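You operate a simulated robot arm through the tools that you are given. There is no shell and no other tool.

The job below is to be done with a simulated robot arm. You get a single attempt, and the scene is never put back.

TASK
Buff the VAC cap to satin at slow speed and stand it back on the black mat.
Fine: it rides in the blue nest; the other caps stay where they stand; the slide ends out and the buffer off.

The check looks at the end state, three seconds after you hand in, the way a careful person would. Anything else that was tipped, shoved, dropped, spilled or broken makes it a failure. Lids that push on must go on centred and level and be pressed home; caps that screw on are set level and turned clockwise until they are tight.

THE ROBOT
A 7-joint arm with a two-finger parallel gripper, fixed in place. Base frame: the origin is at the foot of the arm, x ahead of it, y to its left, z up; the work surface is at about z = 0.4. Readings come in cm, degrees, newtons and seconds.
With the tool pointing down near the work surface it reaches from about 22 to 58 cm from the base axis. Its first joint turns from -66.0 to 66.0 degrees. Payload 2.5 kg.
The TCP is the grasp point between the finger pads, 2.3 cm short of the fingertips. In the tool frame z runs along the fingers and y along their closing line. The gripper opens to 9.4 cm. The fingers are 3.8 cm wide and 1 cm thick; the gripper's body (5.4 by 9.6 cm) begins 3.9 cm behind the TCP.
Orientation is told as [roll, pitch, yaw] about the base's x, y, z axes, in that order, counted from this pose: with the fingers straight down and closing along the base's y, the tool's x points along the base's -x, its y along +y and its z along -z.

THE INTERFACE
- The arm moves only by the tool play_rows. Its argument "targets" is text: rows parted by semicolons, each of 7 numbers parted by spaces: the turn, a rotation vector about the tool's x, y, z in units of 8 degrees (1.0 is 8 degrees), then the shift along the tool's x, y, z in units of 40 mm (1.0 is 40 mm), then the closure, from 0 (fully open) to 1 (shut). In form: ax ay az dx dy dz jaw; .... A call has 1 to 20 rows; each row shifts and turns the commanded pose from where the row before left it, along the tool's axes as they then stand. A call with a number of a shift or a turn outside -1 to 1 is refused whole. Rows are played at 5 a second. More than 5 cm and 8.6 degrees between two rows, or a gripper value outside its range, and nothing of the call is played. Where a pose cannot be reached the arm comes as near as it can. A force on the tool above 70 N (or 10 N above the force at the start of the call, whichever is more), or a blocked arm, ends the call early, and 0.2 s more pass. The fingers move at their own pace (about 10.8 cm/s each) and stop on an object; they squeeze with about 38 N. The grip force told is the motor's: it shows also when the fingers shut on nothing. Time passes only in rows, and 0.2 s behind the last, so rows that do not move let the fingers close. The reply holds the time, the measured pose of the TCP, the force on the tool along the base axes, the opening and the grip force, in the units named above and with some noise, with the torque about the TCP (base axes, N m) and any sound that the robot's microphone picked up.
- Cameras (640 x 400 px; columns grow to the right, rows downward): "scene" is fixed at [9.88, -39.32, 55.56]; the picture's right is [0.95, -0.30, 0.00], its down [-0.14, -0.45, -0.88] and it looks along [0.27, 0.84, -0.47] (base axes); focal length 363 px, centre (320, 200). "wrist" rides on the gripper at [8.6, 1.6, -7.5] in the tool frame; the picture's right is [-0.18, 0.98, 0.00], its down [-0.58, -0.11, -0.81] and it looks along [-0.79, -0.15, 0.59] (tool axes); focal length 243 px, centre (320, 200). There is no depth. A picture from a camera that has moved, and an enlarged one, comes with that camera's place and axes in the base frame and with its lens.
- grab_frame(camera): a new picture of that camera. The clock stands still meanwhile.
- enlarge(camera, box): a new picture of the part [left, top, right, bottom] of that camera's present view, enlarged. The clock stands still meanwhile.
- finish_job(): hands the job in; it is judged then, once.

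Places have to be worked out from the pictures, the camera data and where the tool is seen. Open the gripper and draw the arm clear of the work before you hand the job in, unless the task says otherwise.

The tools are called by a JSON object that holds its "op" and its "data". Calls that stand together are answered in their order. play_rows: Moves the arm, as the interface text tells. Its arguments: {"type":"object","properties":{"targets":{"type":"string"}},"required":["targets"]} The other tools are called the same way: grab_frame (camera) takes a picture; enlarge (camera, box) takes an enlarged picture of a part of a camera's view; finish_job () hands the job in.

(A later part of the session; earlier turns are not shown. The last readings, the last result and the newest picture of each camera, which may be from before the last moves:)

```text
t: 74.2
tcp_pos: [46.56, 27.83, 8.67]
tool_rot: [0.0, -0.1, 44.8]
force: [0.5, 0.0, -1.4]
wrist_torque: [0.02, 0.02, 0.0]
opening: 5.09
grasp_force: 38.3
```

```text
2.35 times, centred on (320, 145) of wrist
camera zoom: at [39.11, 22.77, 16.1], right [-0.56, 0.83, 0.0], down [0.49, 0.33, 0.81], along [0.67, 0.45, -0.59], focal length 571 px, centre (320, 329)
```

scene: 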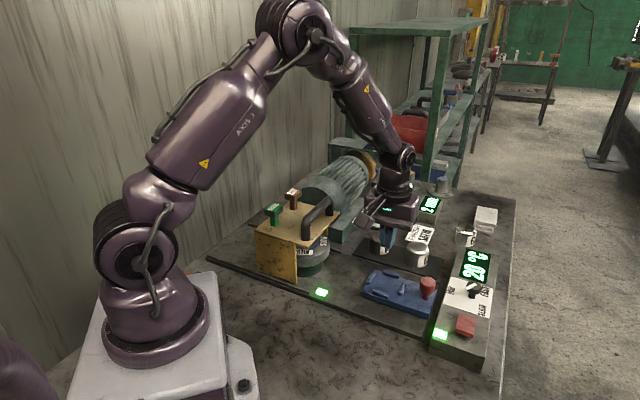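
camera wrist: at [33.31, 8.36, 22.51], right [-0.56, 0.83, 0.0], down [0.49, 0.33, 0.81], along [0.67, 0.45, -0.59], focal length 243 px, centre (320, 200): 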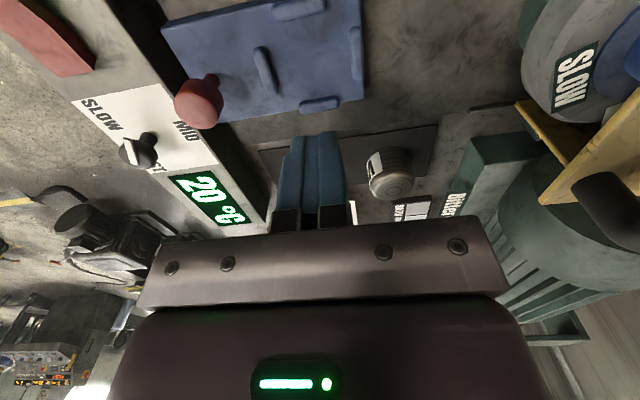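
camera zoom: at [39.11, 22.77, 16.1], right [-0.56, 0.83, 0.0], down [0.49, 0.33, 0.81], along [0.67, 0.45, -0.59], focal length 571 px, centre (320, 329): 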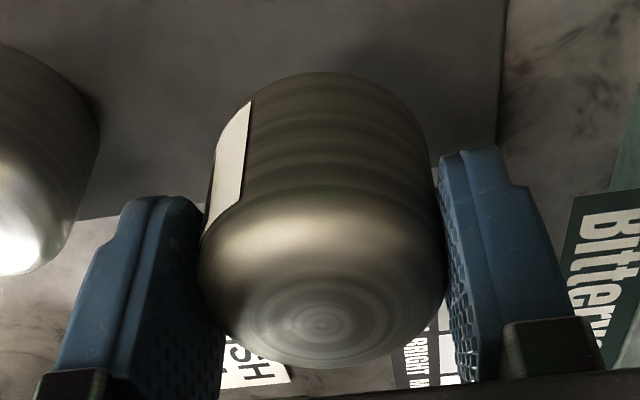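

No creep at all at slow speed, so the first slip was from jerking it too fast. I'll carry it gently to above the nest.

{"op": "play_rows", "data": {"targets": "0 0 0 0 0 -0.15 1; 0 0 0 0 0 -0.15 1; 0 0 0 0 0 -0.15 1; 0 0 0 0 0 -0.15 1; 0 0 0 0.13 -0.06 0 1; 0 0 0 0.25 -0.11 0 1; 0 0 0 0.27 -0.12 0 1; 0 0 0 0.27 -0.12 0 1; 0 0 0 0.27 -0.12 0 1; 0 0 0 0.27 -0.12 0 1; 0 0 0 0.27 -0.12 0 1; 0 0 0 0.27 -0.12 0 1; 0 0 0 0.27 -0.12 0 1; 0 0 0 0.27 -0.12 0 1; 0 0 0 0.27 -0.12 0 1; 0 0 0 0.27 -0.12 0 1; 0 0 0 0.25 -0.11 0 1; 0 0 0 0.14 -0.07 0 1; 0 0 0 0 0 0 1"}}

{"op": "grab_frame", "data": {"camera": "wrist"}}

{"op": "enlarge", "data": {"camera": "wrist", "box": [200, 0, 440, 200]}}

{"op": "grab_frame", "data": {"camera": "scene"}}

```text
t: 78.2
tcp_pos: [41.07, 13.73, 10.97]
tool_rot: [0.0, 0.0, 44.8]
force: [-0.6, -0.3, -1.9]
wrist_torque: [-0.02, -0.02, -0.02]
opening: 5.11
grasp_force: 37.9
```

```text
taken
camera wrist: at [33.67, 8.6, 18.35], right [-0.56, 0.83, 0.0], down [0.49, 0.33, 0.81], along [0.67, 0.45, -0.59], focal length 243 px, centre (320, 200)
```

wrist: 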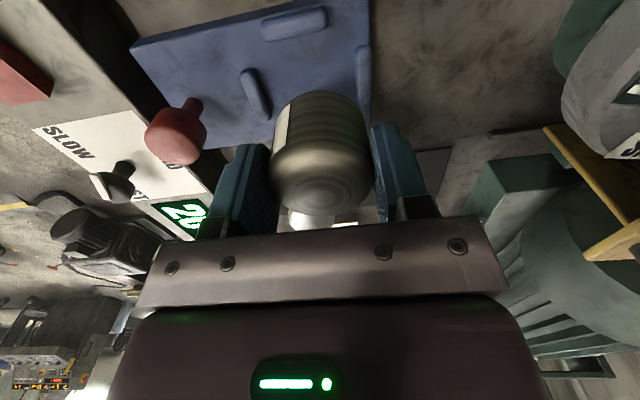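

```text
2.00 times, centred on (320, 100) of wrist
camera zoom: at [33.67, 8.6, 18.35], right [-0.56, 0.83, 0.0], down [0.49, 0.33, 0.81], along [0.67, 0.45, -0.59], focal length 485 px, centre (320, 400)
```

zoom: 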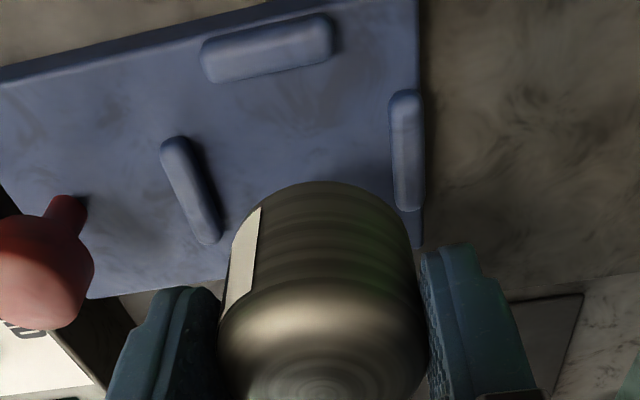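

```text
taken
```

scene: 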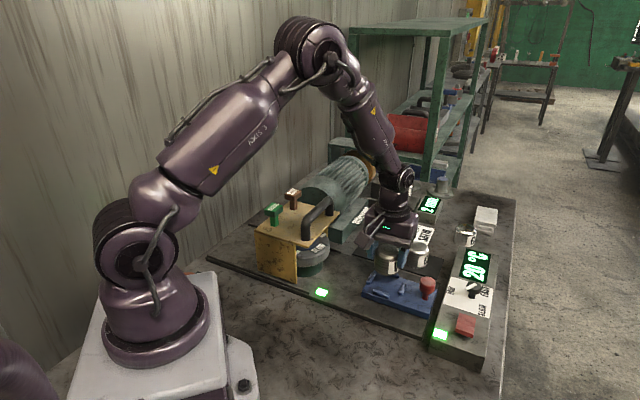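

From triangulating the pegs, the nest centre comes to about (40.8, 12.65) with peg tops near z 3.2. I shift the cap over it gently and lower to just above.

{"op": "play_rows", "data": {"targets": "0 0 0 0.12 -0.07 0 1; 0 0 0 0.12 -0.073 0 1; 0 0 0 0 0 0.15 1; 0 0 0 0 0 0.2 1; 0 0 0 0 0 0.2 1; 0 0 0 0 0 0.2 1; 0 0 0 0 0 0.1 1; 0 0 0 0 0 0 1"}}

{"op": "grab_frame", "data": {"camera": "wrist"}}

{"op": "enlarge", "data": {"camera": "scene", "box": [345, 235, 455, 330]}}

```text
t: 80.0
tcp_pos: [40.82, 12.55, 7.62]
tool_rot: [0.0, -0.1, 44.9]
force: [0.3, 0.1, -2.6]
wrist_torque: [-0.04, -0.03, 0.02]
opening: 5.1
grasp_force: 38.2
```

```text
taken
camera wrist: at [33.44, 7.44, 14.98], right [-0.56, 0.83, 0.0], down [0.49, 0.33, 0.81], along [0.67, 0.45, -0.59], focal length 243 px, centre (320, 200)
```

wrist: 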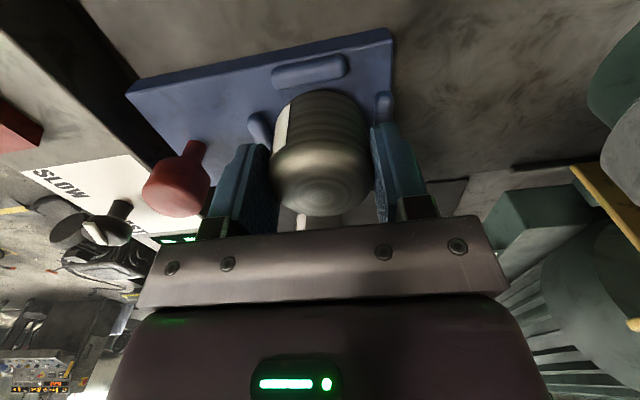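

```text
4.21 times, centred on (400, 282) of scene
camera zoom: at [9.88, -39.32, 55.56], right [0.95, -0.3, 0.0], down [-0.14, -0.45, -0.88], along [0.27, 0.84, -0.47], focal length 1526 px, centre (-17, -147)
```

zoom: 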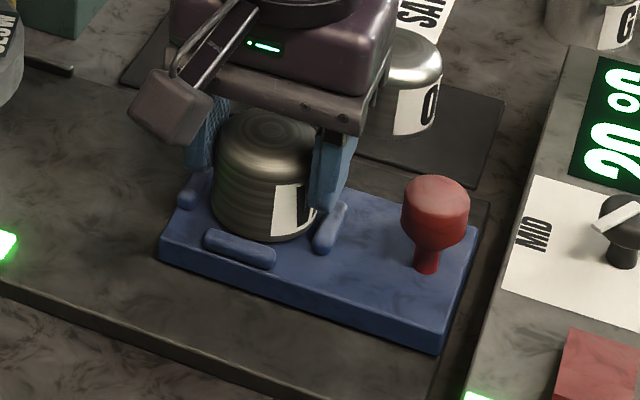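

The cap hovers over the nest; I'll enlarge to compare the gaps to the pegs.

{"op": "enlarge", "data": {"camera": "wrist", "box": [220, 20, 420, 170]}}

```text
2.67 times, centred on (320, 95) of wrist
camera zoom: at [33.44, 7.44, 14.98], right [-0.56, 0.83, 0.0], down [0.49, 0.33, 0.81], along [0.67, 0.45, -0.59], focal length 647 px, centre (320, 480)
```

zoom: 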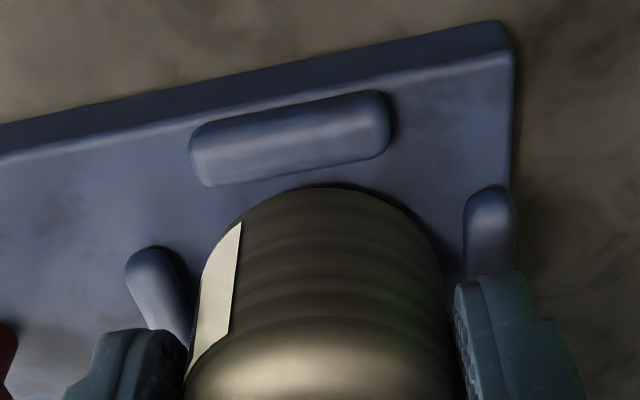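

The cap is centred along the sled, but should go about 2.5 mm farther from the front peg. I shift that and lower in small steps.

{"op": "play_rows", "data": {"targets": "0 0 0 -0.06 0 0 1; 0 0 0 0 0 0.1 1; 0 0 0 0 0 0.15 1; 0 0 0 0 0 0.1 1; 0 0 0 0 0 0 1"}}

{"op": "enlarge", "data": {"camera": "wrist", "box": [220, 20, 420, 170]}}

{"op": "enlarge", "data": {"camera": "scene", "box": [345, 235, 455, 330]}}

```text
t: 81.2
tcp_pos: [41.11, 12.75, 6.53]
tool_rot: [-0.2, -0.5, 45.0]
force: [5.2, 3.9, 27.3]
wrist_torque: [0.2, -0.12, -0.27]
opening: 5.11
grasp_force: 38.3
```

```text
2.67 times, centred on (320, 95) of wrist
camera zoom: at [33.71, 7.74, 13.79], right [-0.56, 0.83, 0.0], down [0.48, 0.33, 0.81], along [0.67, 0.46, -0.58], focal length 647 px, centre (320, 480)
```

zoom: 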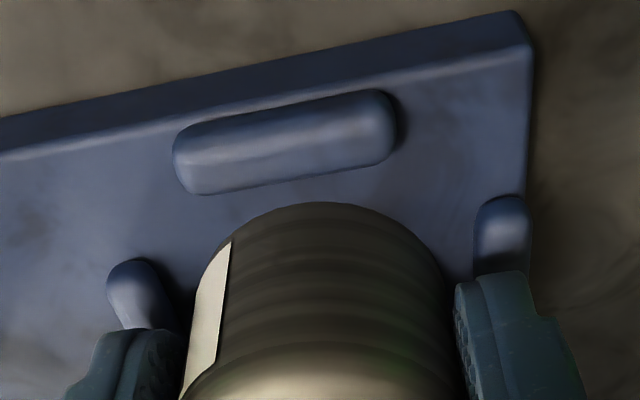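

```text
4.21 times, centred on (400, 282) of scene
camera zoom: at [9.87, -39.32, 55.56], right [0.95, -0.3, 0.0], down [-0.14, -0.45, -0.88], along [0.27, 0.84, -0.47], focal length 1526 px, centre (-17, -147)
```

zoom: 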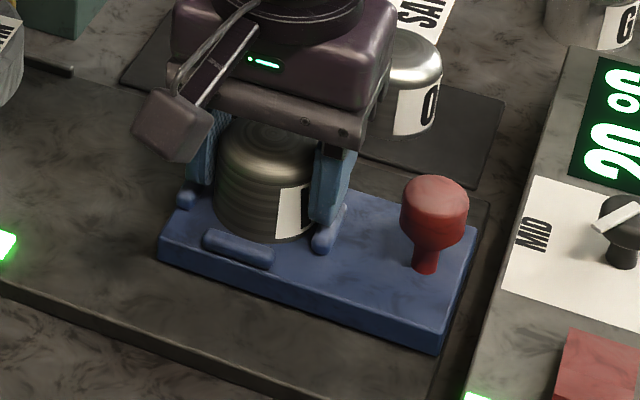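

There is 27 N of upward contact at TCP z 6.5, with no tilt to speak of, so the cap's foot is probably on the sled. I ease 2 mm up and open a little to see whether it stands.

{"op": "play_rows", "data": {"targets": "0 0 0 0 0 -0.04 1; 0 0 0 0 0 0 1"}}

{"op": "enlarge", "data": {"camera": "scene", "box": [365, 250, 425, 310]}}

```text
t: 81.8
tcp_pos: [40.91, 12.8, 6.49]
tool_rot: [0.1, -0.1, 44.9]
force: [4.3, 5.4, 16.9]
wrist_torque: [0.38, -0.53, 0.04]
opening: 5.08
grasp_force: 38.2
```

```text
6.67 times, centred on (395, 280) of scene
camera zoom: at [9.87, -39.32, 55.56], right [0.95, -0.3, 0.0], down [-0.14, -0.45, -0.88], along [0.27, 0.84, -0.47], focal length 2417 px, centre (-180, -333)
```

zoom: 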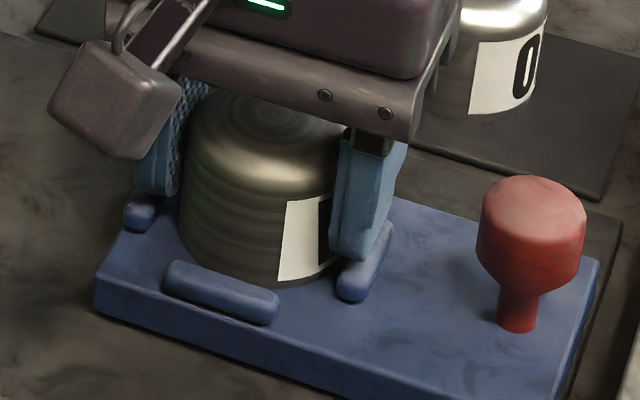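

The cap's foot seems to be on the sled between the pegs. I ease a little more and open the fingers gently.

{"op": "play_rows", "data": {"targets": "0 0 0 0 0 -0.04 1; 0 0 0 0 0 0 1; 0 0 0 0 0 0 0.42; 0 0 0 0 0 0 0.4; 0 0 0 0 0 0 0.38; 0 0 0 0 0 0 0.36; 0 0 0 0 0 0 0.36"}}

{"op": "enlarge", "data": {"camera": "scene", "box": [365, 250, 425, 310]}}

{"op": "enlarge", "data": {"camera": "wrist", "box": [220, 20, 420, 210]}}

```text
t: 83.4
tcp_pos: [41.08, 12.69, 6.55]
tool_rot: [0.0, 0.0, 44.8]
force: [0.3, 0.0, -0.7]
wrist_torque: [0.01, 0.0, -0.03]
opening: 6.01
grasp_force: 0.1
```

```text
6.67 times, centred on (395, 280) of scene
camera zoom: at [9.88, -39.32, 55.56], right [0.95, -0.3, 0.0], down [-0.14, -0.45, -0.88], along [0.27, 0.84, -0.47], focal length 2417 px, centre (-180, -333)
```

zoom: 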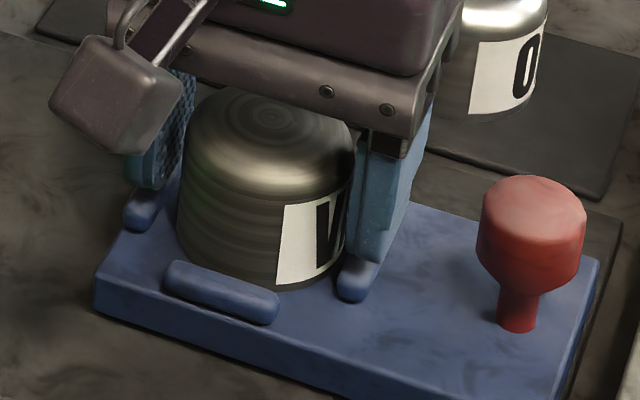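

```text
2.11 times, centred on (320, 115) of wrist
camera zoom: at [33.56, 7.65, 13.98], right [-0.56, 0.83, 0.0], down [0.49, 0.33, 0.81], along [0.67, 0.45, -0.59], focal length 511 px, centre (320, 379)
```

zoom: 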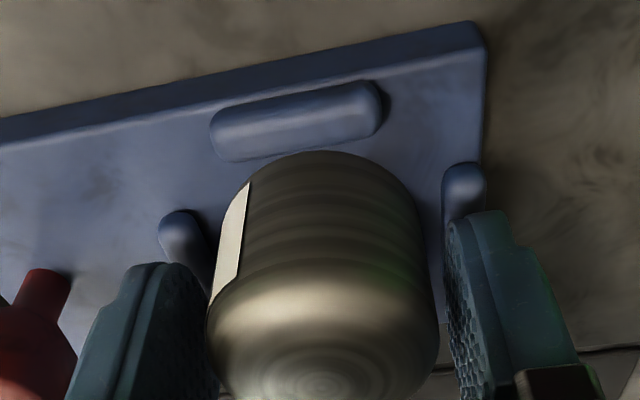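

The cap stands level in the blue nest, free of the fingers. I withdraw straight up and then go over to the red slide knob, about (46.8, 6.9).

{"op": "play_rows", "data": {"targets": "0 0 0 0 0 -0.15 0.36; 0 0 0 0 0 -0.3 0.36; 0 0 0 0 0 -0.6 0.36; 0 0 0 0 0 -0.8 0.36; 0 0 0 0 0 -0.6 0.36; 0 0 0 0 -0.7 0 0.36; 0 0 0 0 -0.7 0 0.36; 0 0 0 0 -0.63 0 0.36; 0 0 0 0 0 0 0.36"}}

{"op": "grab_frame", "data": {"camera": "wrist"}}

{"op": "enlarge", "data": {"camera": "wrist", "box": [220, 0, 440, 150]}}

{"op": "enlarge", "data": {"camera": "scene", "box": [345, 235, 455, 330]}}

```text
t: 85.4
tcp_pos: [46.74, 6.75, 16.55]
tool_rot: [0.0, 0.0, 44.8]
force: [0.7, 0.3, 0.3]
wrist_torque: [-0.02, -0.03, -0.04]
opening: 6.05
grasp_force: 0.1
```

```text
taken
camera wrist: at [39.32, 1.73, 23.82], right [-0.56, 0.83, 0.0], down [0.49, 0.33, 0.81], along [0.67, 0.45, -0.59], focal length 243 px, centre (320, 200)
```

wrist: 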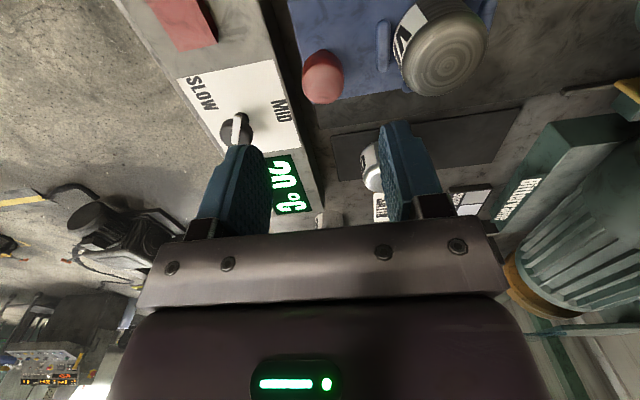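

```text
2.67 times, centred on (330, 75) of wrist
camera zoom: at [39.32, 1.73, 23.82], right [-0.56, 0.83, 0.0], down [0.49, 0.33, 0.81], along [0.67, 0.45, -0.59], focal length 647 px, centre (293, 533)
```

zoom: 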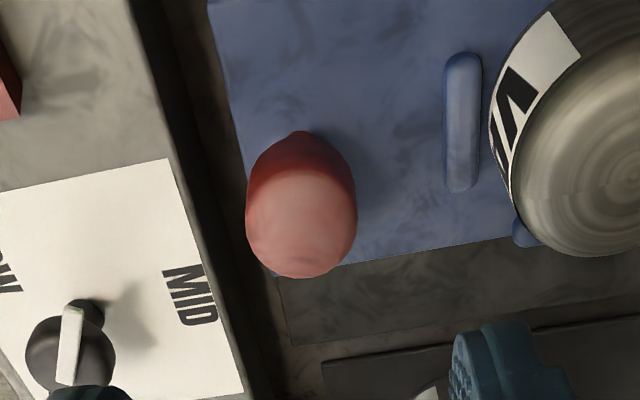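

```text
4.21 times, centred on (400, 282) of scene
camera zoom: at [9.88, -39.32, 55.56], right [0.95, -0.3, 0.0], down [-0.14, -0.45, -0.88], along [0.27, 0.84, -0.47], focal length 1526 px, centre (-17, -147)
```

zoom: 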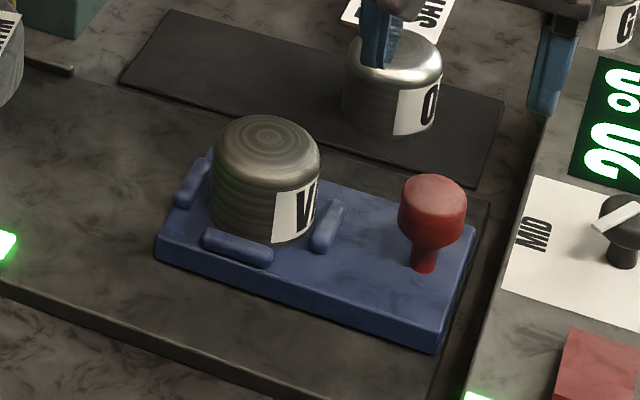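

The VAC cap sits squarely in the nest. The red knob is some 2–3 mm off the TCP line; I correct, go down to z 6.3 and grip it.

{"op": "play_rows", "data": {"targets": "0 0 0 -0.058 0.055 0.5 0.36; 0 0 0 0 0 0.7 0.36; 0 0 0 0 0 0.7 0.36; 0 0 0 0 0 0.4 0.36; 0 0 0 0 0 0.26 0.36; 0 0 0 0 0 0 0.36; 0 0 0 0 0 0 0.5; 0 0 0 0 0 0 0.6; 0 0 0 0 0 0 0.8; 0 0 0 0 0 0 0.8"}}

{"op": "enlarge", "data": {"camera": "scene", "box": [345, 235, 455, 330]}}

```text
t: 87.6
tcp_pos: [46.63, 7.28, 6.13]
tool_rot: [0.1, 0.1, 44.9]
force: [2.9, 4.8, -11.5]
wrist_torque: [-0.12, 0.12, -0.03]
opening: 2.97
grasp_force: 44.9
```

```text
4.21 times, centred on (400, 282) of scene
camera zoom: at [9.88, -39.31, 55.56], right [0.95, -0.3, 0.0], down [-0.14, -0.45, -0.88], along [0.27, 0.84, -0.47], focal length 1526 px, centre (-17, -147)
```

zoom: 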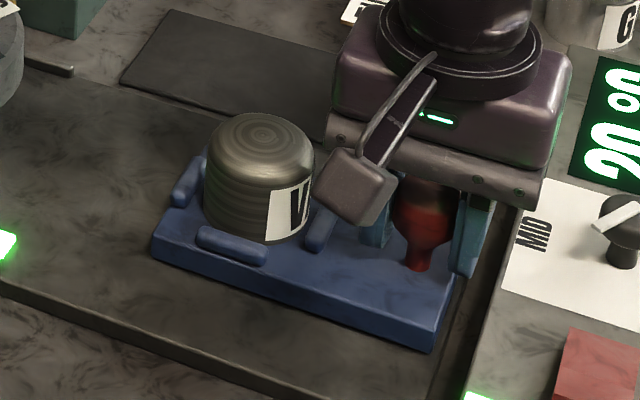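

The knob is gripped, and the sled moves easily with it (it shifted a few mm). I push the slide inwards along tool +y, 6 cm first, and check force and direction.

{"op": "play_rows", "data": {"targets": "0 0 0 0 0.08 0 0.8; 0 0 0 0 0.12 0 0.8; 0 0 0 0 0.15 0 0.8; 0 0 0 0 0.15 0 0.8; 0 0 0 0 0.15 0 0.8; 0 0 0 0 0.15 0 0.8; 0 0 0 0 0.15 0 0.8; 0 0 0 0 0.15 0 0.8; 0 0 0 0 0.15 0 0.8; 0 0 0 0 0.15 0 0.8; 0 0 0 0 0.1 0 0.8; 0 0 0 0 0 0 0.8"}}

{"op": "grab_frame", "data": {"camera": "wrist"}}

{"op": "grab_frame", "data": {"camera": "scene"}}

```text
t: 90.2
tcp_pos: [42.42, 11.46, 6.12]
tool_rot: [0.1, 0.2, 44.8]
force: [-6.8, -5.5, -9.9]
wrist_torque: [-0.46, 0.35, -0.28]
opening: 2.94
grasp_force: 45.0
```

```text
taken
camera wrist: at [35.04, 6.43, 13.5], right [-0.56, 0.83, 0.0], down [0.49, 0.33, 0.8], along [0.67, 0.45, -0.59], focal length 243 px, centre (320, 200)
```

wrist: 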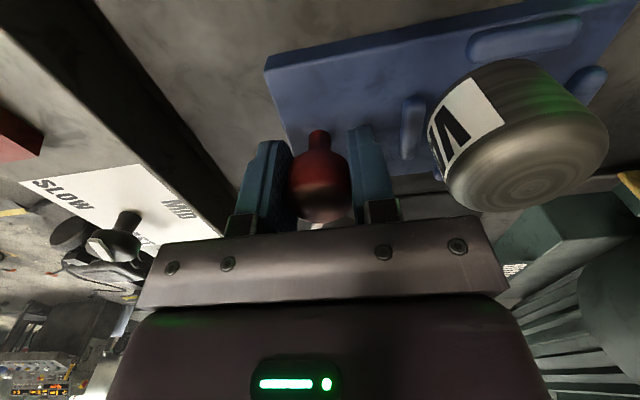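

```text
taken
```

scene: 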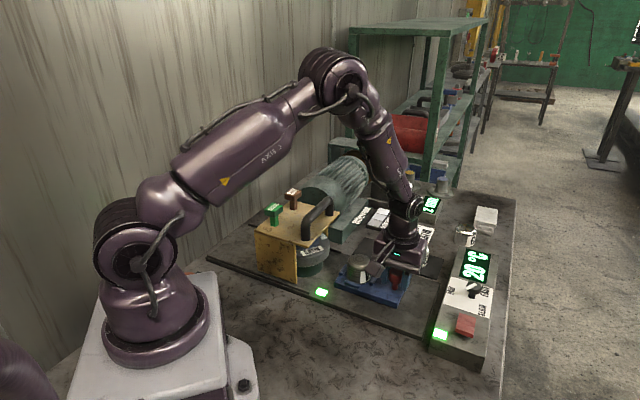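

The slide runs smoothly. Another 3.2 cm, then I look at the gap to the wheel.

{"op": "play_rows", "data": {"targets": "0 0 0 0 0.1 0 0.8; 0 0 0 0 0.15 0 0.8; 0 0 0 0 0.15 0 0.8; 0 0 0 0 0.15 0 0.8; 0 0 0 0 0.15 0 0.8; 0 0 0 0 0.1 0 0.8; 0 0 0 0 0 0 0.8"}}

{"op": "enlarge", "data": {"camera": "scene", "box": [250, 190, 430, 320]}}

{"op": "grab_frame", "data": {"camera": "wrist"}}

```text
t: 91.8
tcp_pos: [40.09, 13.76, 6.11]
tool_rot: [0.0, 0.1, 44.8]
force: [-12.2, -13.3, -7.6]
wrist_torque: [-0.15, 0.02, -0.13]
opening: 2.96
grasp_force: 45.0
```

```text
3.08 times, centred on (340, 255) of scene
camera zoom: at [9.88, -39.31, 55.56], right [0.95, -0.3, 0.0], down [-0.14, -0.45, -0.88], along [0.27, 0.84, -0.47], focal length 1116 px, centre (258, 31)
```

zoom: 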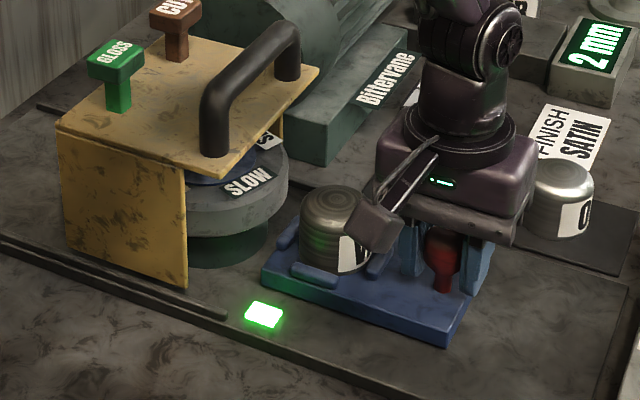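

```text
taken
camera wrist: at [32.74, 8.76, 13.51], right [-0.56, 0.83, 0.0], down [0.49, 0.33, 0.8], along [0.67, 0.45, -0.59], focal length 243 px, centre (320, 200)
```

wrist: 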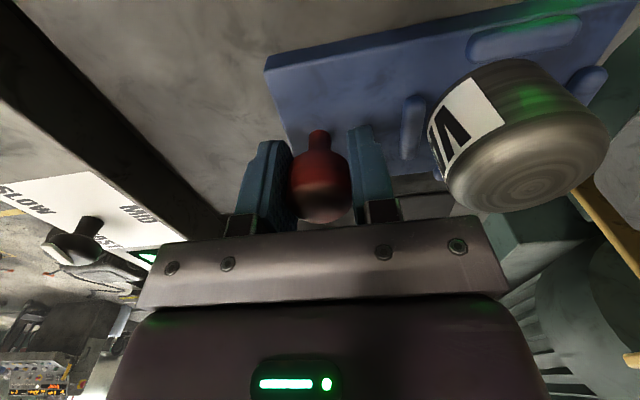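

There's a small sideways load of 18 N across the slide, which I ease, and then I push on in smaller steps; roughly 3 cm seem left to the wheel.

{"op": "play_rows", "data": {"targets": "0 0 0 0.04 0 0 0.8; 0 0 0 0 0.1 0 0.8; 0 0 0 0 0.1 0 0.8; 0 0 0 0 0.1 0 0.8; 0 0 0 0 0.1 0 0.8; 0 0 0 0 0.08 0 0.8; 0 0 0 0 0 0 0.8"}}

{"op": "enlarge", "data": {"camera": "scene", "box": [250, 190, 430, 320]}}

{"op": "enlarge", "data": {"camera": "scene", "box": [400, 180, 520, 350]}}

```text
t: 93.4
tcp_pos: [38.91, 14.83, 6.21]
tool_rot: [-0.4, -0.3, 44.7]
force: [35.6, 0.9, -49.6]
wrist_torque: [-0.45, 0.38, 0.39]
opening: 2.95
grasp_force: 44.8
```

```text
3.08 times, centred on (340, 255) of scene
camera zoom: at [9.9, -39.31, 55.56], right [0.95, -0.3, 0.0], down [-0.14, -0.45, -0.88], along [0.27, 0.84, -0.47], focal length 1116 px, centre (258, 31)
```

zoom: 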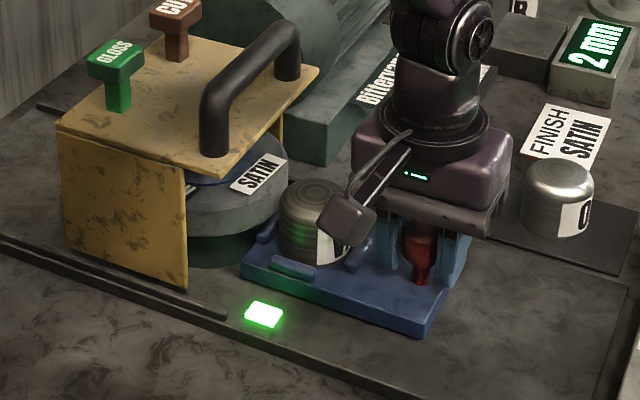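

```text
2.35 times, centred on (460, 265) of scene
camera zoom: at [9.9, -39.31, 55.56], right [0.95, -0.3, 0.0], down [-0.14, -0.45, -0.88], along [0.27, 0.84, -0.47], focal length 853 px, centre (-9, 47)
```

zoom: 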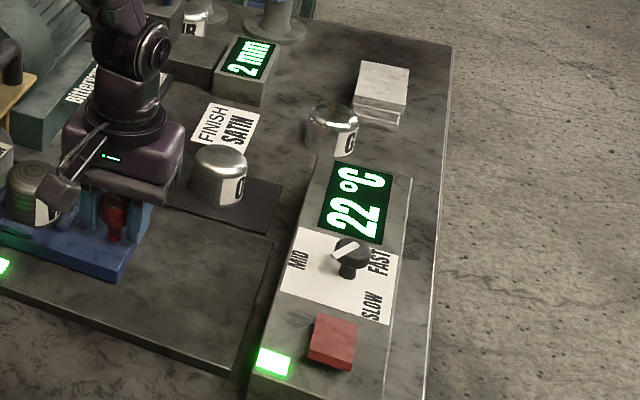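

The display has gone to 22 °C, so the cap is against the wheel and being buffed, with the slide at its stop. I ease the push by 2 mm and watch temperature and cap at short intervals.

{"op": "play_rows", "data": {"targets": "0 0 0 0 -0.05 -0.03 0.8; 0 0 0 0 0 0 0.8"}}

{"op": "enlarge", "data": {"camera": "scene", "box": [300, 200, 400, 300]}}

{"op": "enlarge", "data": {"camera": "scene", "box": [450, 230, 510, 290]}}

```text
t: 94.0
tcp_pos: [38.86, 14.94, 6.16]
tool_rot: [0.0, -0.2, 44.8]
force: [35.0, 2.9, -59.8]
wrist_torque: [0.45, -0.31, -0.04]
opening: 2.95
grasp_force: 44.7
```

```text
4.00 times, centred on (350, 250) of scene
camera zoom: at [9.9, -39.31, 55.56], right [0.95, -0.3, 0.0], down [-0.14, -0.45, -0.88], along [0.27, 0.84, -0.47], focal length 1450 px, centre (200, 0)
```

zoom: 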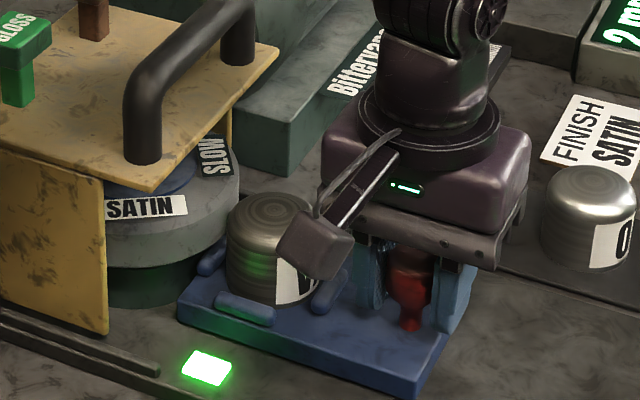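

```text
6.67 times, centred on (480, 260) of scene
camera zoom: at [9.9, -39.31, 55.56], right [0.95, -0.3, 0.0], down [-0.14, -0.45, -0.88], along [0.27, 0.84, -0.47], focal length 2417 px, centre (-747, -200)
```

zoom: 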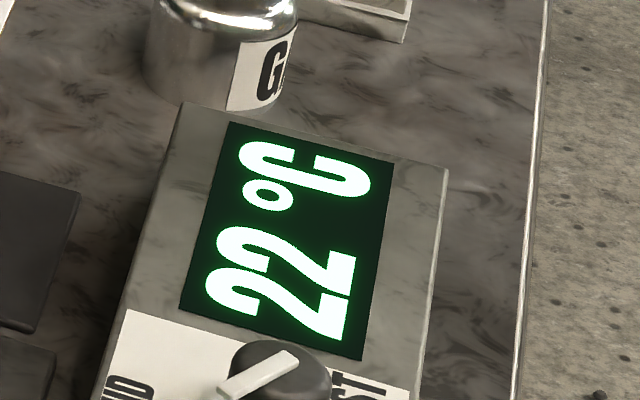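

The load on the wrist is mostly vertical (-60 N) and some sideways, just from my commanded pose being off; I lower the command a little and ease sideways while the buffing goes on.

{"op": "play_rows", "data": {"targets": "0 0 0 -0.03 -0.02 0.06 0.8; 0 0 0 0 0 0 0.8"}}

{"op": "enlarge", "data": {"camera": "scene", "box": [300, 200, 400, 300]}}

{"op": "enlarge", "data": {"camera": "scene", "box": [450, 230, 510, 290]}}

```text
t: 94.6
tcp_pos: [38.92, 14.85, 6.22]
tool_rot: [0.0, 0.1, 44.7]
force: [-5.2, -11.9, 11.9]
wrist_torque: [0.75, -0.82, -0.04]
opening: 2.99
grasp_force: 44.7
```

```text
4.00 times, centred on (350, 250) of scene
camera zoom: at [9.87, -39.32, 55.56], right [0.95, -0.3, 0.0], down [-0.14, -0.45, -0.88], along [0.27, 0.84, -0.47], focal length 1450 px, centre (200, 0)
```

zoom: 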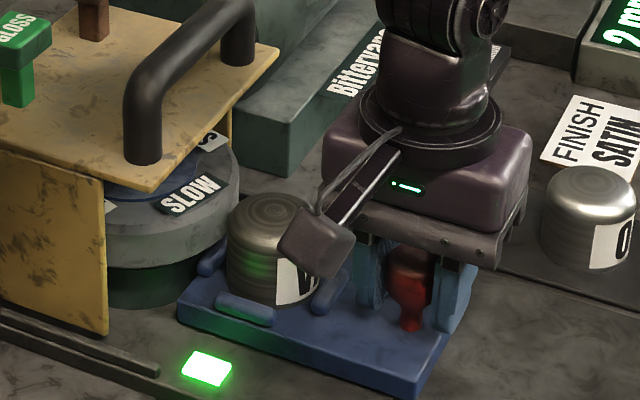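

```text
6.67 times, centred on (480, 260) of scene
camera zoom: at [9.87, -39.32, 55.56], right [0.95, -0.3, 0.0], down [-0.14, -0.45, -0.88], along [0.27, 0.84, -0.47], focal length 2417 px, centre (-747, -200)
```

zoom: 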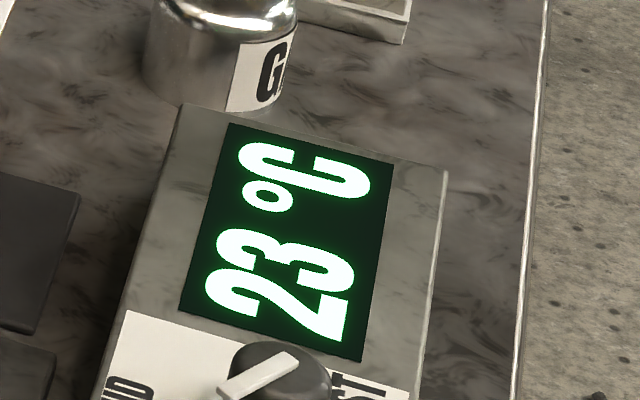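

23 °C now and the load is small. I'll hold here another second and look again.

{"op": "play_rows", "data": {"targets": "0 0 0 0 0 0 0.8; 0 0 0 0 0 0 0.8; 0 0 0 0 0 0 0.8; 0 0 0 0 0 0 0.8"}}

{"op": "enlarge", "data": {"camera": "scene", "box": [310, 230, 380, 290]}}

{"op": "enlarge", "data": {"camera": "scene", "box": [450, 230, 510, 290]}}

{"op": "enlarge", "data": {"camera": "wrist", "box": [420, 0, 640, 220]}}

```text
t: 95.6
tcp_pos: [39.02, 14.95, 6.21]
tool_rot: [-0.1, 0.0, 45.0]
force: [-13.1, -10.6, 35.5]
wrist_torque: [-0.17, 0.15, 0.01]
opening: 2.98
grasp_force: 45.5
```

```text
6.67 times, centred on (345, 260) of scene
camera zoom: at [9.86, -39.32, 55.56], right [0.95, -0.3, 0.0], down [-0.14, -0.45, -0.88], along [0.27, 0.84, -0.47], focal length 2417 px, centre (153, -200)
```

zoom: 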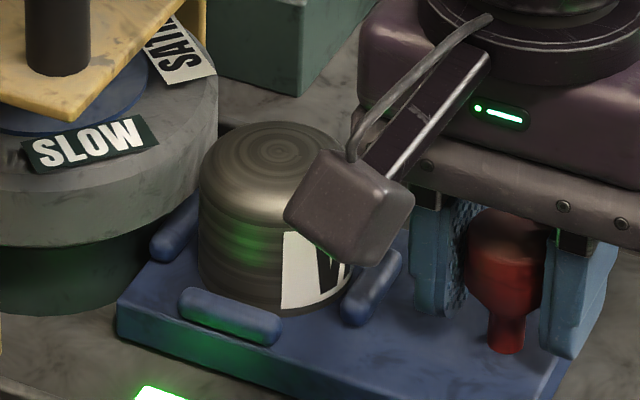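

```text
6.67 times, centred on (480, 260) of scene
camera zoom: at [9.86, -39.32, 55.56], right [0.95, -0.3, 0.0], down [-0.14, -0.45, -0.88], along [0.27, 0.84, -0.47], focal length 2417 px, centre (-747, -200)
```

zoom: 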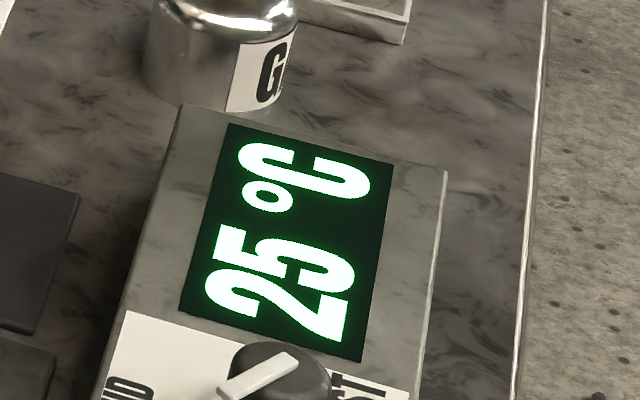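

```text
1.82 times, centred on (530, 110) of wrist
camera zoom: at [31.61, 9.86, 13.5], right [-0.56, 0.83, 0.0], down [0.49, 0.33, 0.81], along [0.67, 0.45, -0.59], focal length 441 px, centre (-62, 364)
```

zoom: 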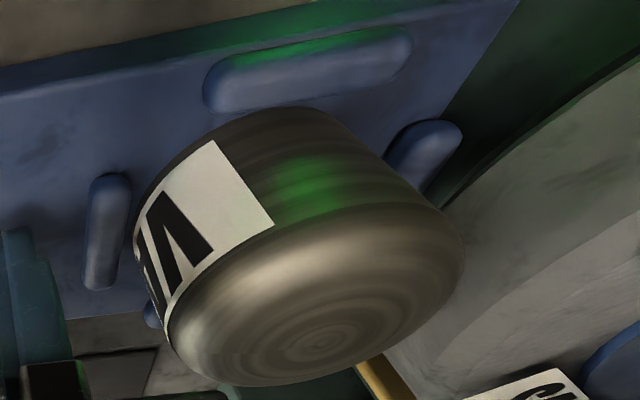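

25 °C, rising about 2 °C per second, and the cap's rings still show. I hold on for another 1.6 s and compare.

{"op": "play_rows", "data": {"targets": "0 0 0 0 0 -0.02 0.8; 0 0 0 0 0 0 0.8; 0 0 0 0 0 0 0.8; 0 0 0 0 0 0 0.8; 0 0 0 0 0 0 0.8; 0 0 0 0 0 0 0.8; 0 0 0 0 0 0 0.8"}}

{"op": "enlarge", "data": {"camera": "scene", "box": [310, 230, 380, 290]}}

{"op": "enlarge", "data": {"camera": "scene", "box": [450, 230, 510, 290]}}

{"op": "enlarge", "data": {"camera": "wrist", "box": [420, 0, 640, 220]}}

```text
t: 97.2
tcp_pos: [38.92, 14.97, 6.03]
tool_rot: [0.1, 0.1, 44.8]
force: [-4.0, -5.3, -5.6]
wrist_torque: [-0.01, -0.03, -0.06]
opening: 2.93
grasp_force: 45.4
```

```text
6.67 times, centred on (345, 260) of scene
camera zoom: at [9.88, -39.31, 55.56], right [0.95, -0.3, 0.0], down [-0.14, -0.45, -0.88], along [0.27, 0.84, -0.47], focal length 2417 px, centre (153, -200)
```

zoom: 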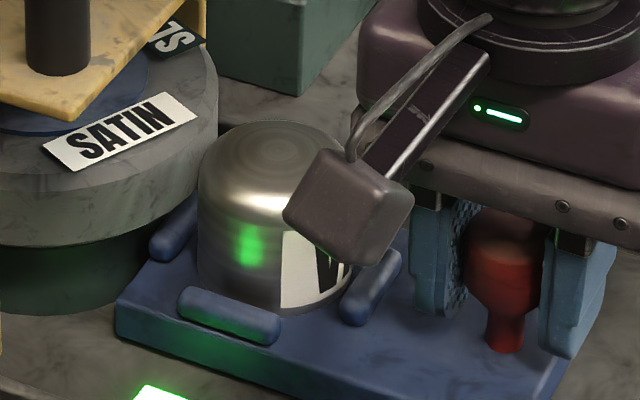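

```text
6.67 times, centred on (480, 260) of scene
camera zoom: at [9.88, -39.31, 55.56], right [0.95, -0.3, 0.0], down [-0.14, -0.45, -0.88], along [0.27, 0.84, -0.47], focal length 2417 px, centre (-747, -200)
```

zoom: 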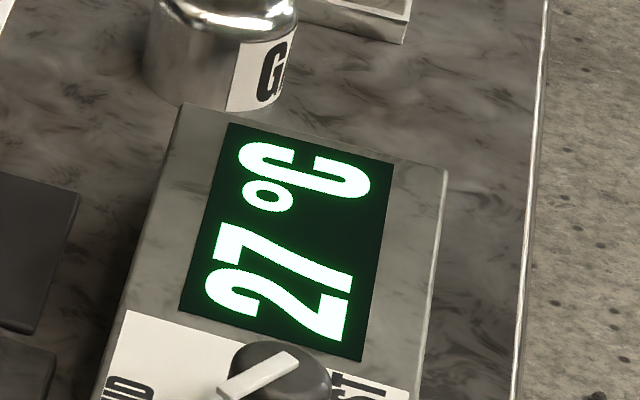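

```text
1.82 times, centred on (530, 110) of wrist
camera zoom: at [31.6, 9.89, 13.47], right [-0.56, 0.83, 0.0], down [0.49, 0.33, 0.81], along [0.67, 0.45, -0.59], focal length 441 px, centre (-62, 364)
```

zoom: 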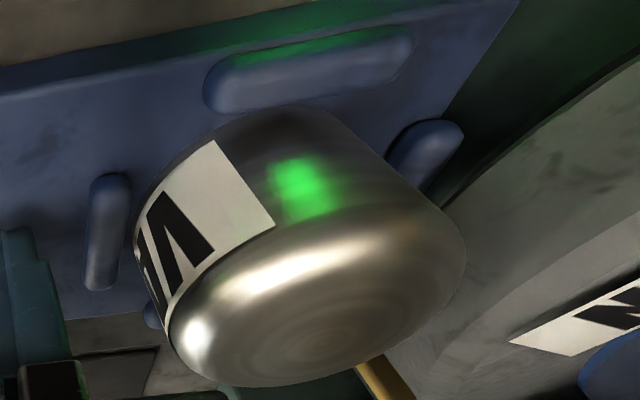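

The rings have given way to a soft, blurred sheen with a diffuse lamp reflection – that looks like satin. I pull the slide back a bit right away so as not to overdo it, and then look closely.

{"op": "play_rows", "data": {"targets": "0 0 0 0 -0.12 0 0.8; 0 0 0 0 -0.15 0 0.8; 0 0 0 0 -0.15 0 0.8; 0 0 0 0 -0.15 0 0.8; 0 0 0 0 -0.15 0 0.8; 0 0 0 0 -0.1 0 0.8; 0 0 0 0 0 0 0.8"}}

{"op": "enlarge", "data": {"camera": "scene", "box": [300, 200, 460, 310]}}

{"op": "enlarge", "data": {"camera": "scene", "box": [450, 230, 510, 290]}}

{"op": "enlarge", "data": {"camera": "wrist", "box": [420, 0, 640, 220]}}

```text
t: 98.8
tcp_pos: [41.46, 12.56, 6.06]
tool_rot: [-0.1, 0.0, 44.9]
force: [0.9, 0.4, -19.5]
wrist_torque: [0.44, -0.43, 0.15]
opening: 2.94
grasp_force: 44.6
```

```text
3.64 times, centred on (380, 255) of scene
camera zoom: at [9.89, -39.31, 55.56], right [0.95, -0.3, 0.0], down [-0.14, -0.45, -0.88], along [0.27, 0.84, -0.47], focal length 1318 px, centre (102, 0)
```

zoom: 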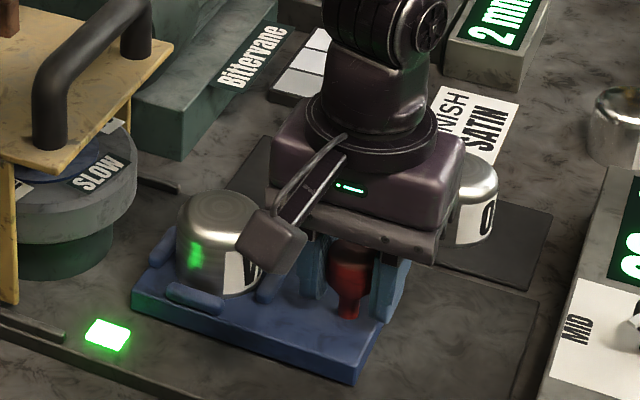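

```text
6.67 times, centred on (480, 260) of scene
camera zoom: at [9.89, -39.31, 55.56], right [0.95, -0.3, 0.0], down [-0.14, -0.45, -0.88], along [0.27, 0.84, -0.47], focal length 2417 px, centre (-747, -200)
```

zoom: 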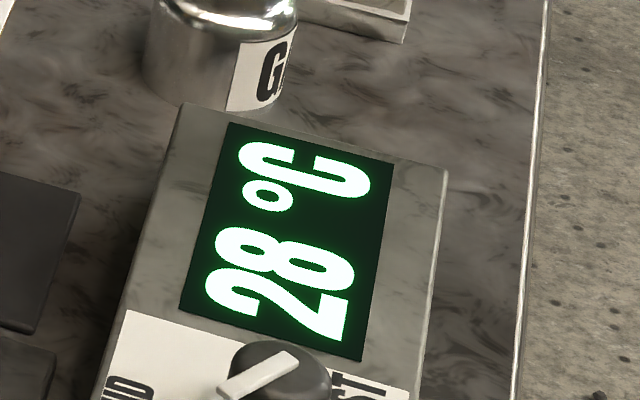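

```text
1.82 times, centred on (530, 110) of wrist
camera zoom: at [33.98, 7.51, 13.47], right [-0.56, 0.83, 0.0], down [0.49, 0.33, 0.81], along [0.67, 0.45, -0.59], focal length 441 px, centre (-62, 364)
```

zoom: 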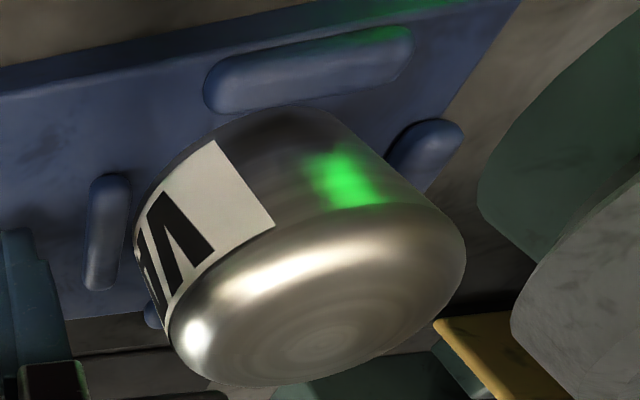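

Temperature topped at 28 °C. I pull the slide all the way out to where it started, then compare the finish with the other caps and the swatch.

{"op": "play_rows", "data": {"targets": "0 0 0 0 -0.1 0.02 0.8; 0 0 0 0 -0.15 0 0.8; 0 0 0 0 -0.15 0 0.8; 0 0 0 0 -0.15 0 0.8; 0 0 0 0 -0.15 0 0.8; 0 0 0 0 -0.15 0 0.8; 0 0 0 0 -0.15 0 0.8; 0 0 0 0 -0.15 0 0.8; 0 0 0 0 -0.15 0 0.8; 0 0 0 0 -0.15 0 0.8; 0 0 0 0 -0.15 0 0.8; 0 0 0 0 -0.12 0 0.8; 0 0 0 0 -0.1 0 0.8; 0 0 0 0 0 0 0.8"}}

{"op": "enlarge", "data": {"camera": "scene", "box": [345, 200, 465, 330]}}

```text
t: 101.8
tcp_pos: [46.44, 7.39, 6.07]
tool_rot: [0.0, -0.1, 44.9]
force: [4.0, 4.9, 1.8]
wrist_torque: [0.08, 0.0, -0.07]
opening: 2.92
grasp_force: 45.1
```

```text
3.08 times, centred on (405, 265) of scene
camera zoom: at [9.88, -39.32, 55.56], right [0.95, -0.3, 0.0], down [-0.14, -0.45, -0.88], along [0.27, 0.84, -0.47], focal length 1116 px, centre (58, 0)
```

zoom: 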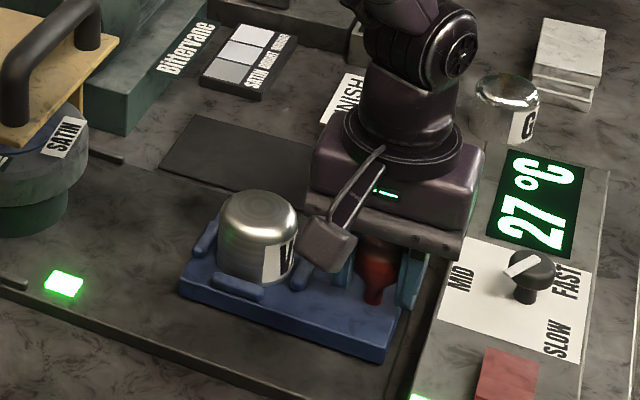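

Nearly out; I pull the last few millimetres until I feel the end stop.

{"op": "play_rows", "data": {"targets": "0 0 0 0 -0.06 0 0.8; 0 0 0 0 -0.06 0 0.8; 0 0 0 0 0 0 0.8"}}

```text
t: 102.6
tcp_pos: [46.78, 7.16, 6.16]
tool_rot: [0.0, -0.1, 44.9]
force: [4.3, 4.8, 6.8]
wrist_torque: [0.12, -0.09, -0.01]
opening: 2.94
grasp_force: 45.5
```

Still free, no stop felt yet; two more small pulls.

{"op": "play_rows", "data": {"targets": "0 0 0 0 -0.06 0 0.8; 0 0 0 0 -0.06 0 0.8; 0 0 0 0 0 0 0.8"}}

```text
t: 103.4
tcp_pos: [46.86, 7.0, 6.1]
tool_rot: [0.4, 0.2, 44.9]
force: [-27.7, 16.8, 31.3]
wrist_torque: [0.21, 0.15, -0.17]
opening: 2.93
grasp_force: 44.9
```

The out stop is reached (31 N back). I ease off, open and rise to the same vantage point as before, for comparing the cap's look.

{"op": "play_rows", "data": {"targets": "0 0 0 0 0.06 0 0.8; 0 0 0 0 0 0 0.8; 0 0 0 0 0 0 0.36; 0 0 0 0 0 0 0.36; 0 0 0 0 0 -0.4 0.36; 0 0 0 0 0 -0.7 0.36; 0 0 0 0 0 -0.8 0.36; 0 0 0 0 0 -0.7 0.36; 0 0 0 0 0 0 0.36"}}

{"op": "enlarge", "data": {"camera": "wrist", "box": [220, 0, 500, 230]}}

{"op": "enlarge", "data": {"camera": "scene", "box": [345, 200, 465, 310]}}

{"op": "enlarge", "data": {"camera": "scene", "box": [440, 230, 500, 290]}}

```text
t: 105.4
tcp_pos: [46.87, 6.94, 16.71]
tool_rot: [0.0, 0.0, 44.8]
force: [0.6, 0.6, 0.7]
wrist_torque: [-0.01, -0.01, -0.01]
opening: 6.03
grasp_force: 0.0
```

```text
1.74 times, centred on (360, 115) of wrist
camera zoom: at [39.53, 1.84, 23.95], right [-0.56, 0.83, 0.0], down [0.49, 0.33, 0.81], along [0.67, 0.45, -0.59], focal length 422 px, centre (250, 348)
```

zoom: 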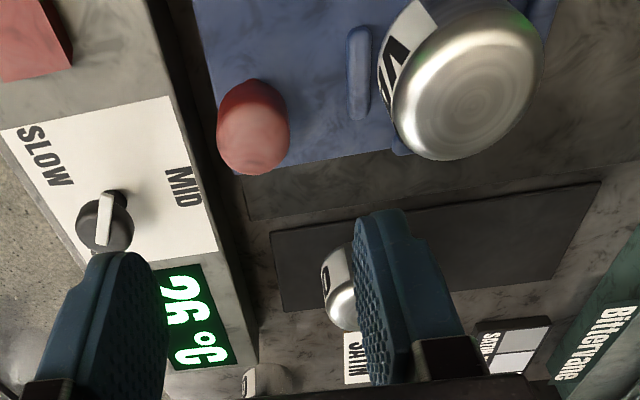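

```text
3.64 times, centred on (405, 255) of scene
camera zoom: at [9.88, -39.32, 55.56], right [0.95, -0.3, 0.0], down [-0.14, -0.45, -0.88], along [0.27, 0.84, -0.47], focal length 1318 px, centre (11, 0)
```

zoom: 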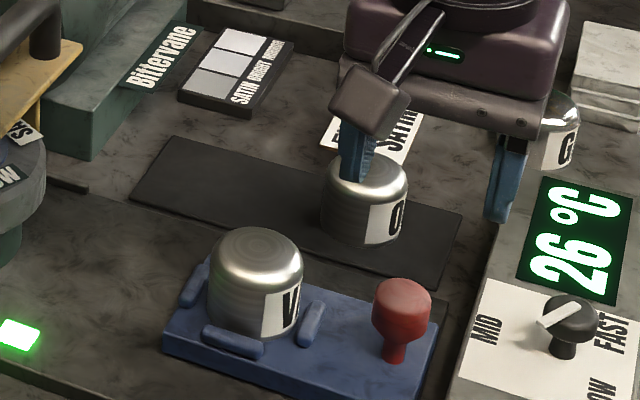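

```text
6.67 times, centred on (470, 260) of scene
camera zoom: at [9.88, -39.32, 55.56], right [0.95, -0.3, 0.0], down [-0.14, -0.45, -0.88], along [0.27, 0.84, -0.47], focal length 2417 px, centre (-680, -200)
```

zoom: 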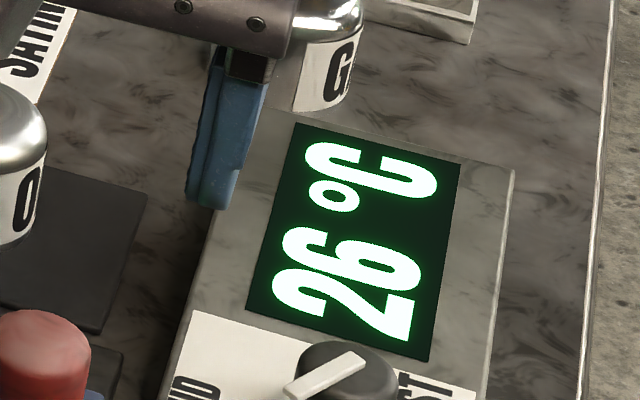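

The VAC cap now resembles the O cap. I'll enlarge both to compare their sheen with the swatch.

{"op": "enlarge", "data": {"camera": "scene", "box": [395, 255, 435, 300]}}

{"op": "enlarge", "data": {"camera": "scene", "box": [425, 235, 465, 280]}}

{"op": "enlarge", "data": {"camera": "wrist", "box": [370, 0, 480, 100]}}

```text
8.89 times, centred on (415, 278) of scene
camera zoom: at [9.88, -39.32, 55.56], right [0.95, -0.3, 0.0], down [-0.14, -0.45, -0.88], along [0.27, 0.84, -0.47], focal length 3223 px, centre (-524, -489)
```

zoom: 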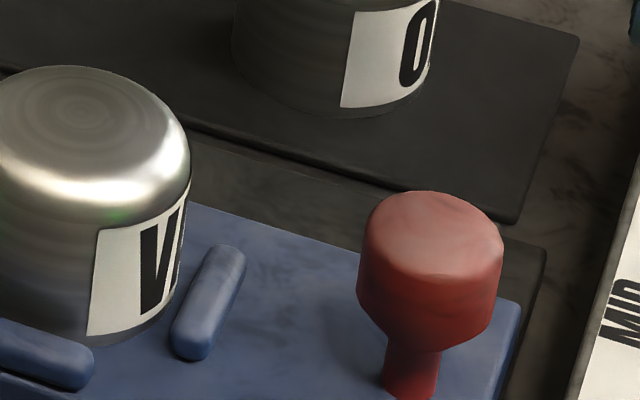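

```text
8.89 times, centred on (445, 258) of scene
camera zoom: at [9.88, -39.32, 55.56], right [0.95, -0.3, 0.0], down [-0.14, -0.45, -0.88], along [0.27, 0.84, -0.47], focal length 3223 px, centre (-791, -311)
```

zoom: 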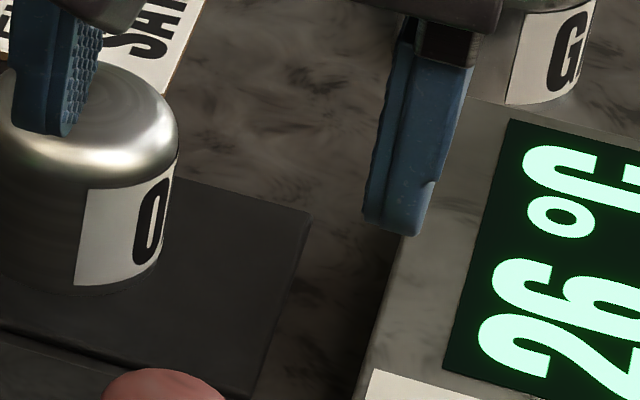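

```text
4.00 times, centred on (425, 50) of wrist
camera zoom: at [39.53, 1.84, 23.95], right [-0.56, 0.83, 0.0], down [0.49, 0.33, 0.81], along [0.67, 0.45, -0.59], focal length 970 px, centre (-100, 800)
```

zoom: 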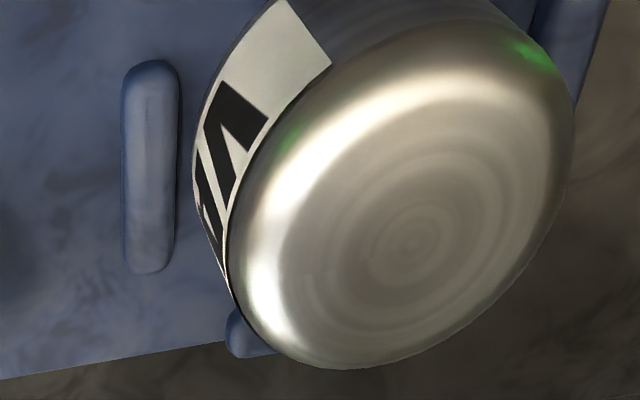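

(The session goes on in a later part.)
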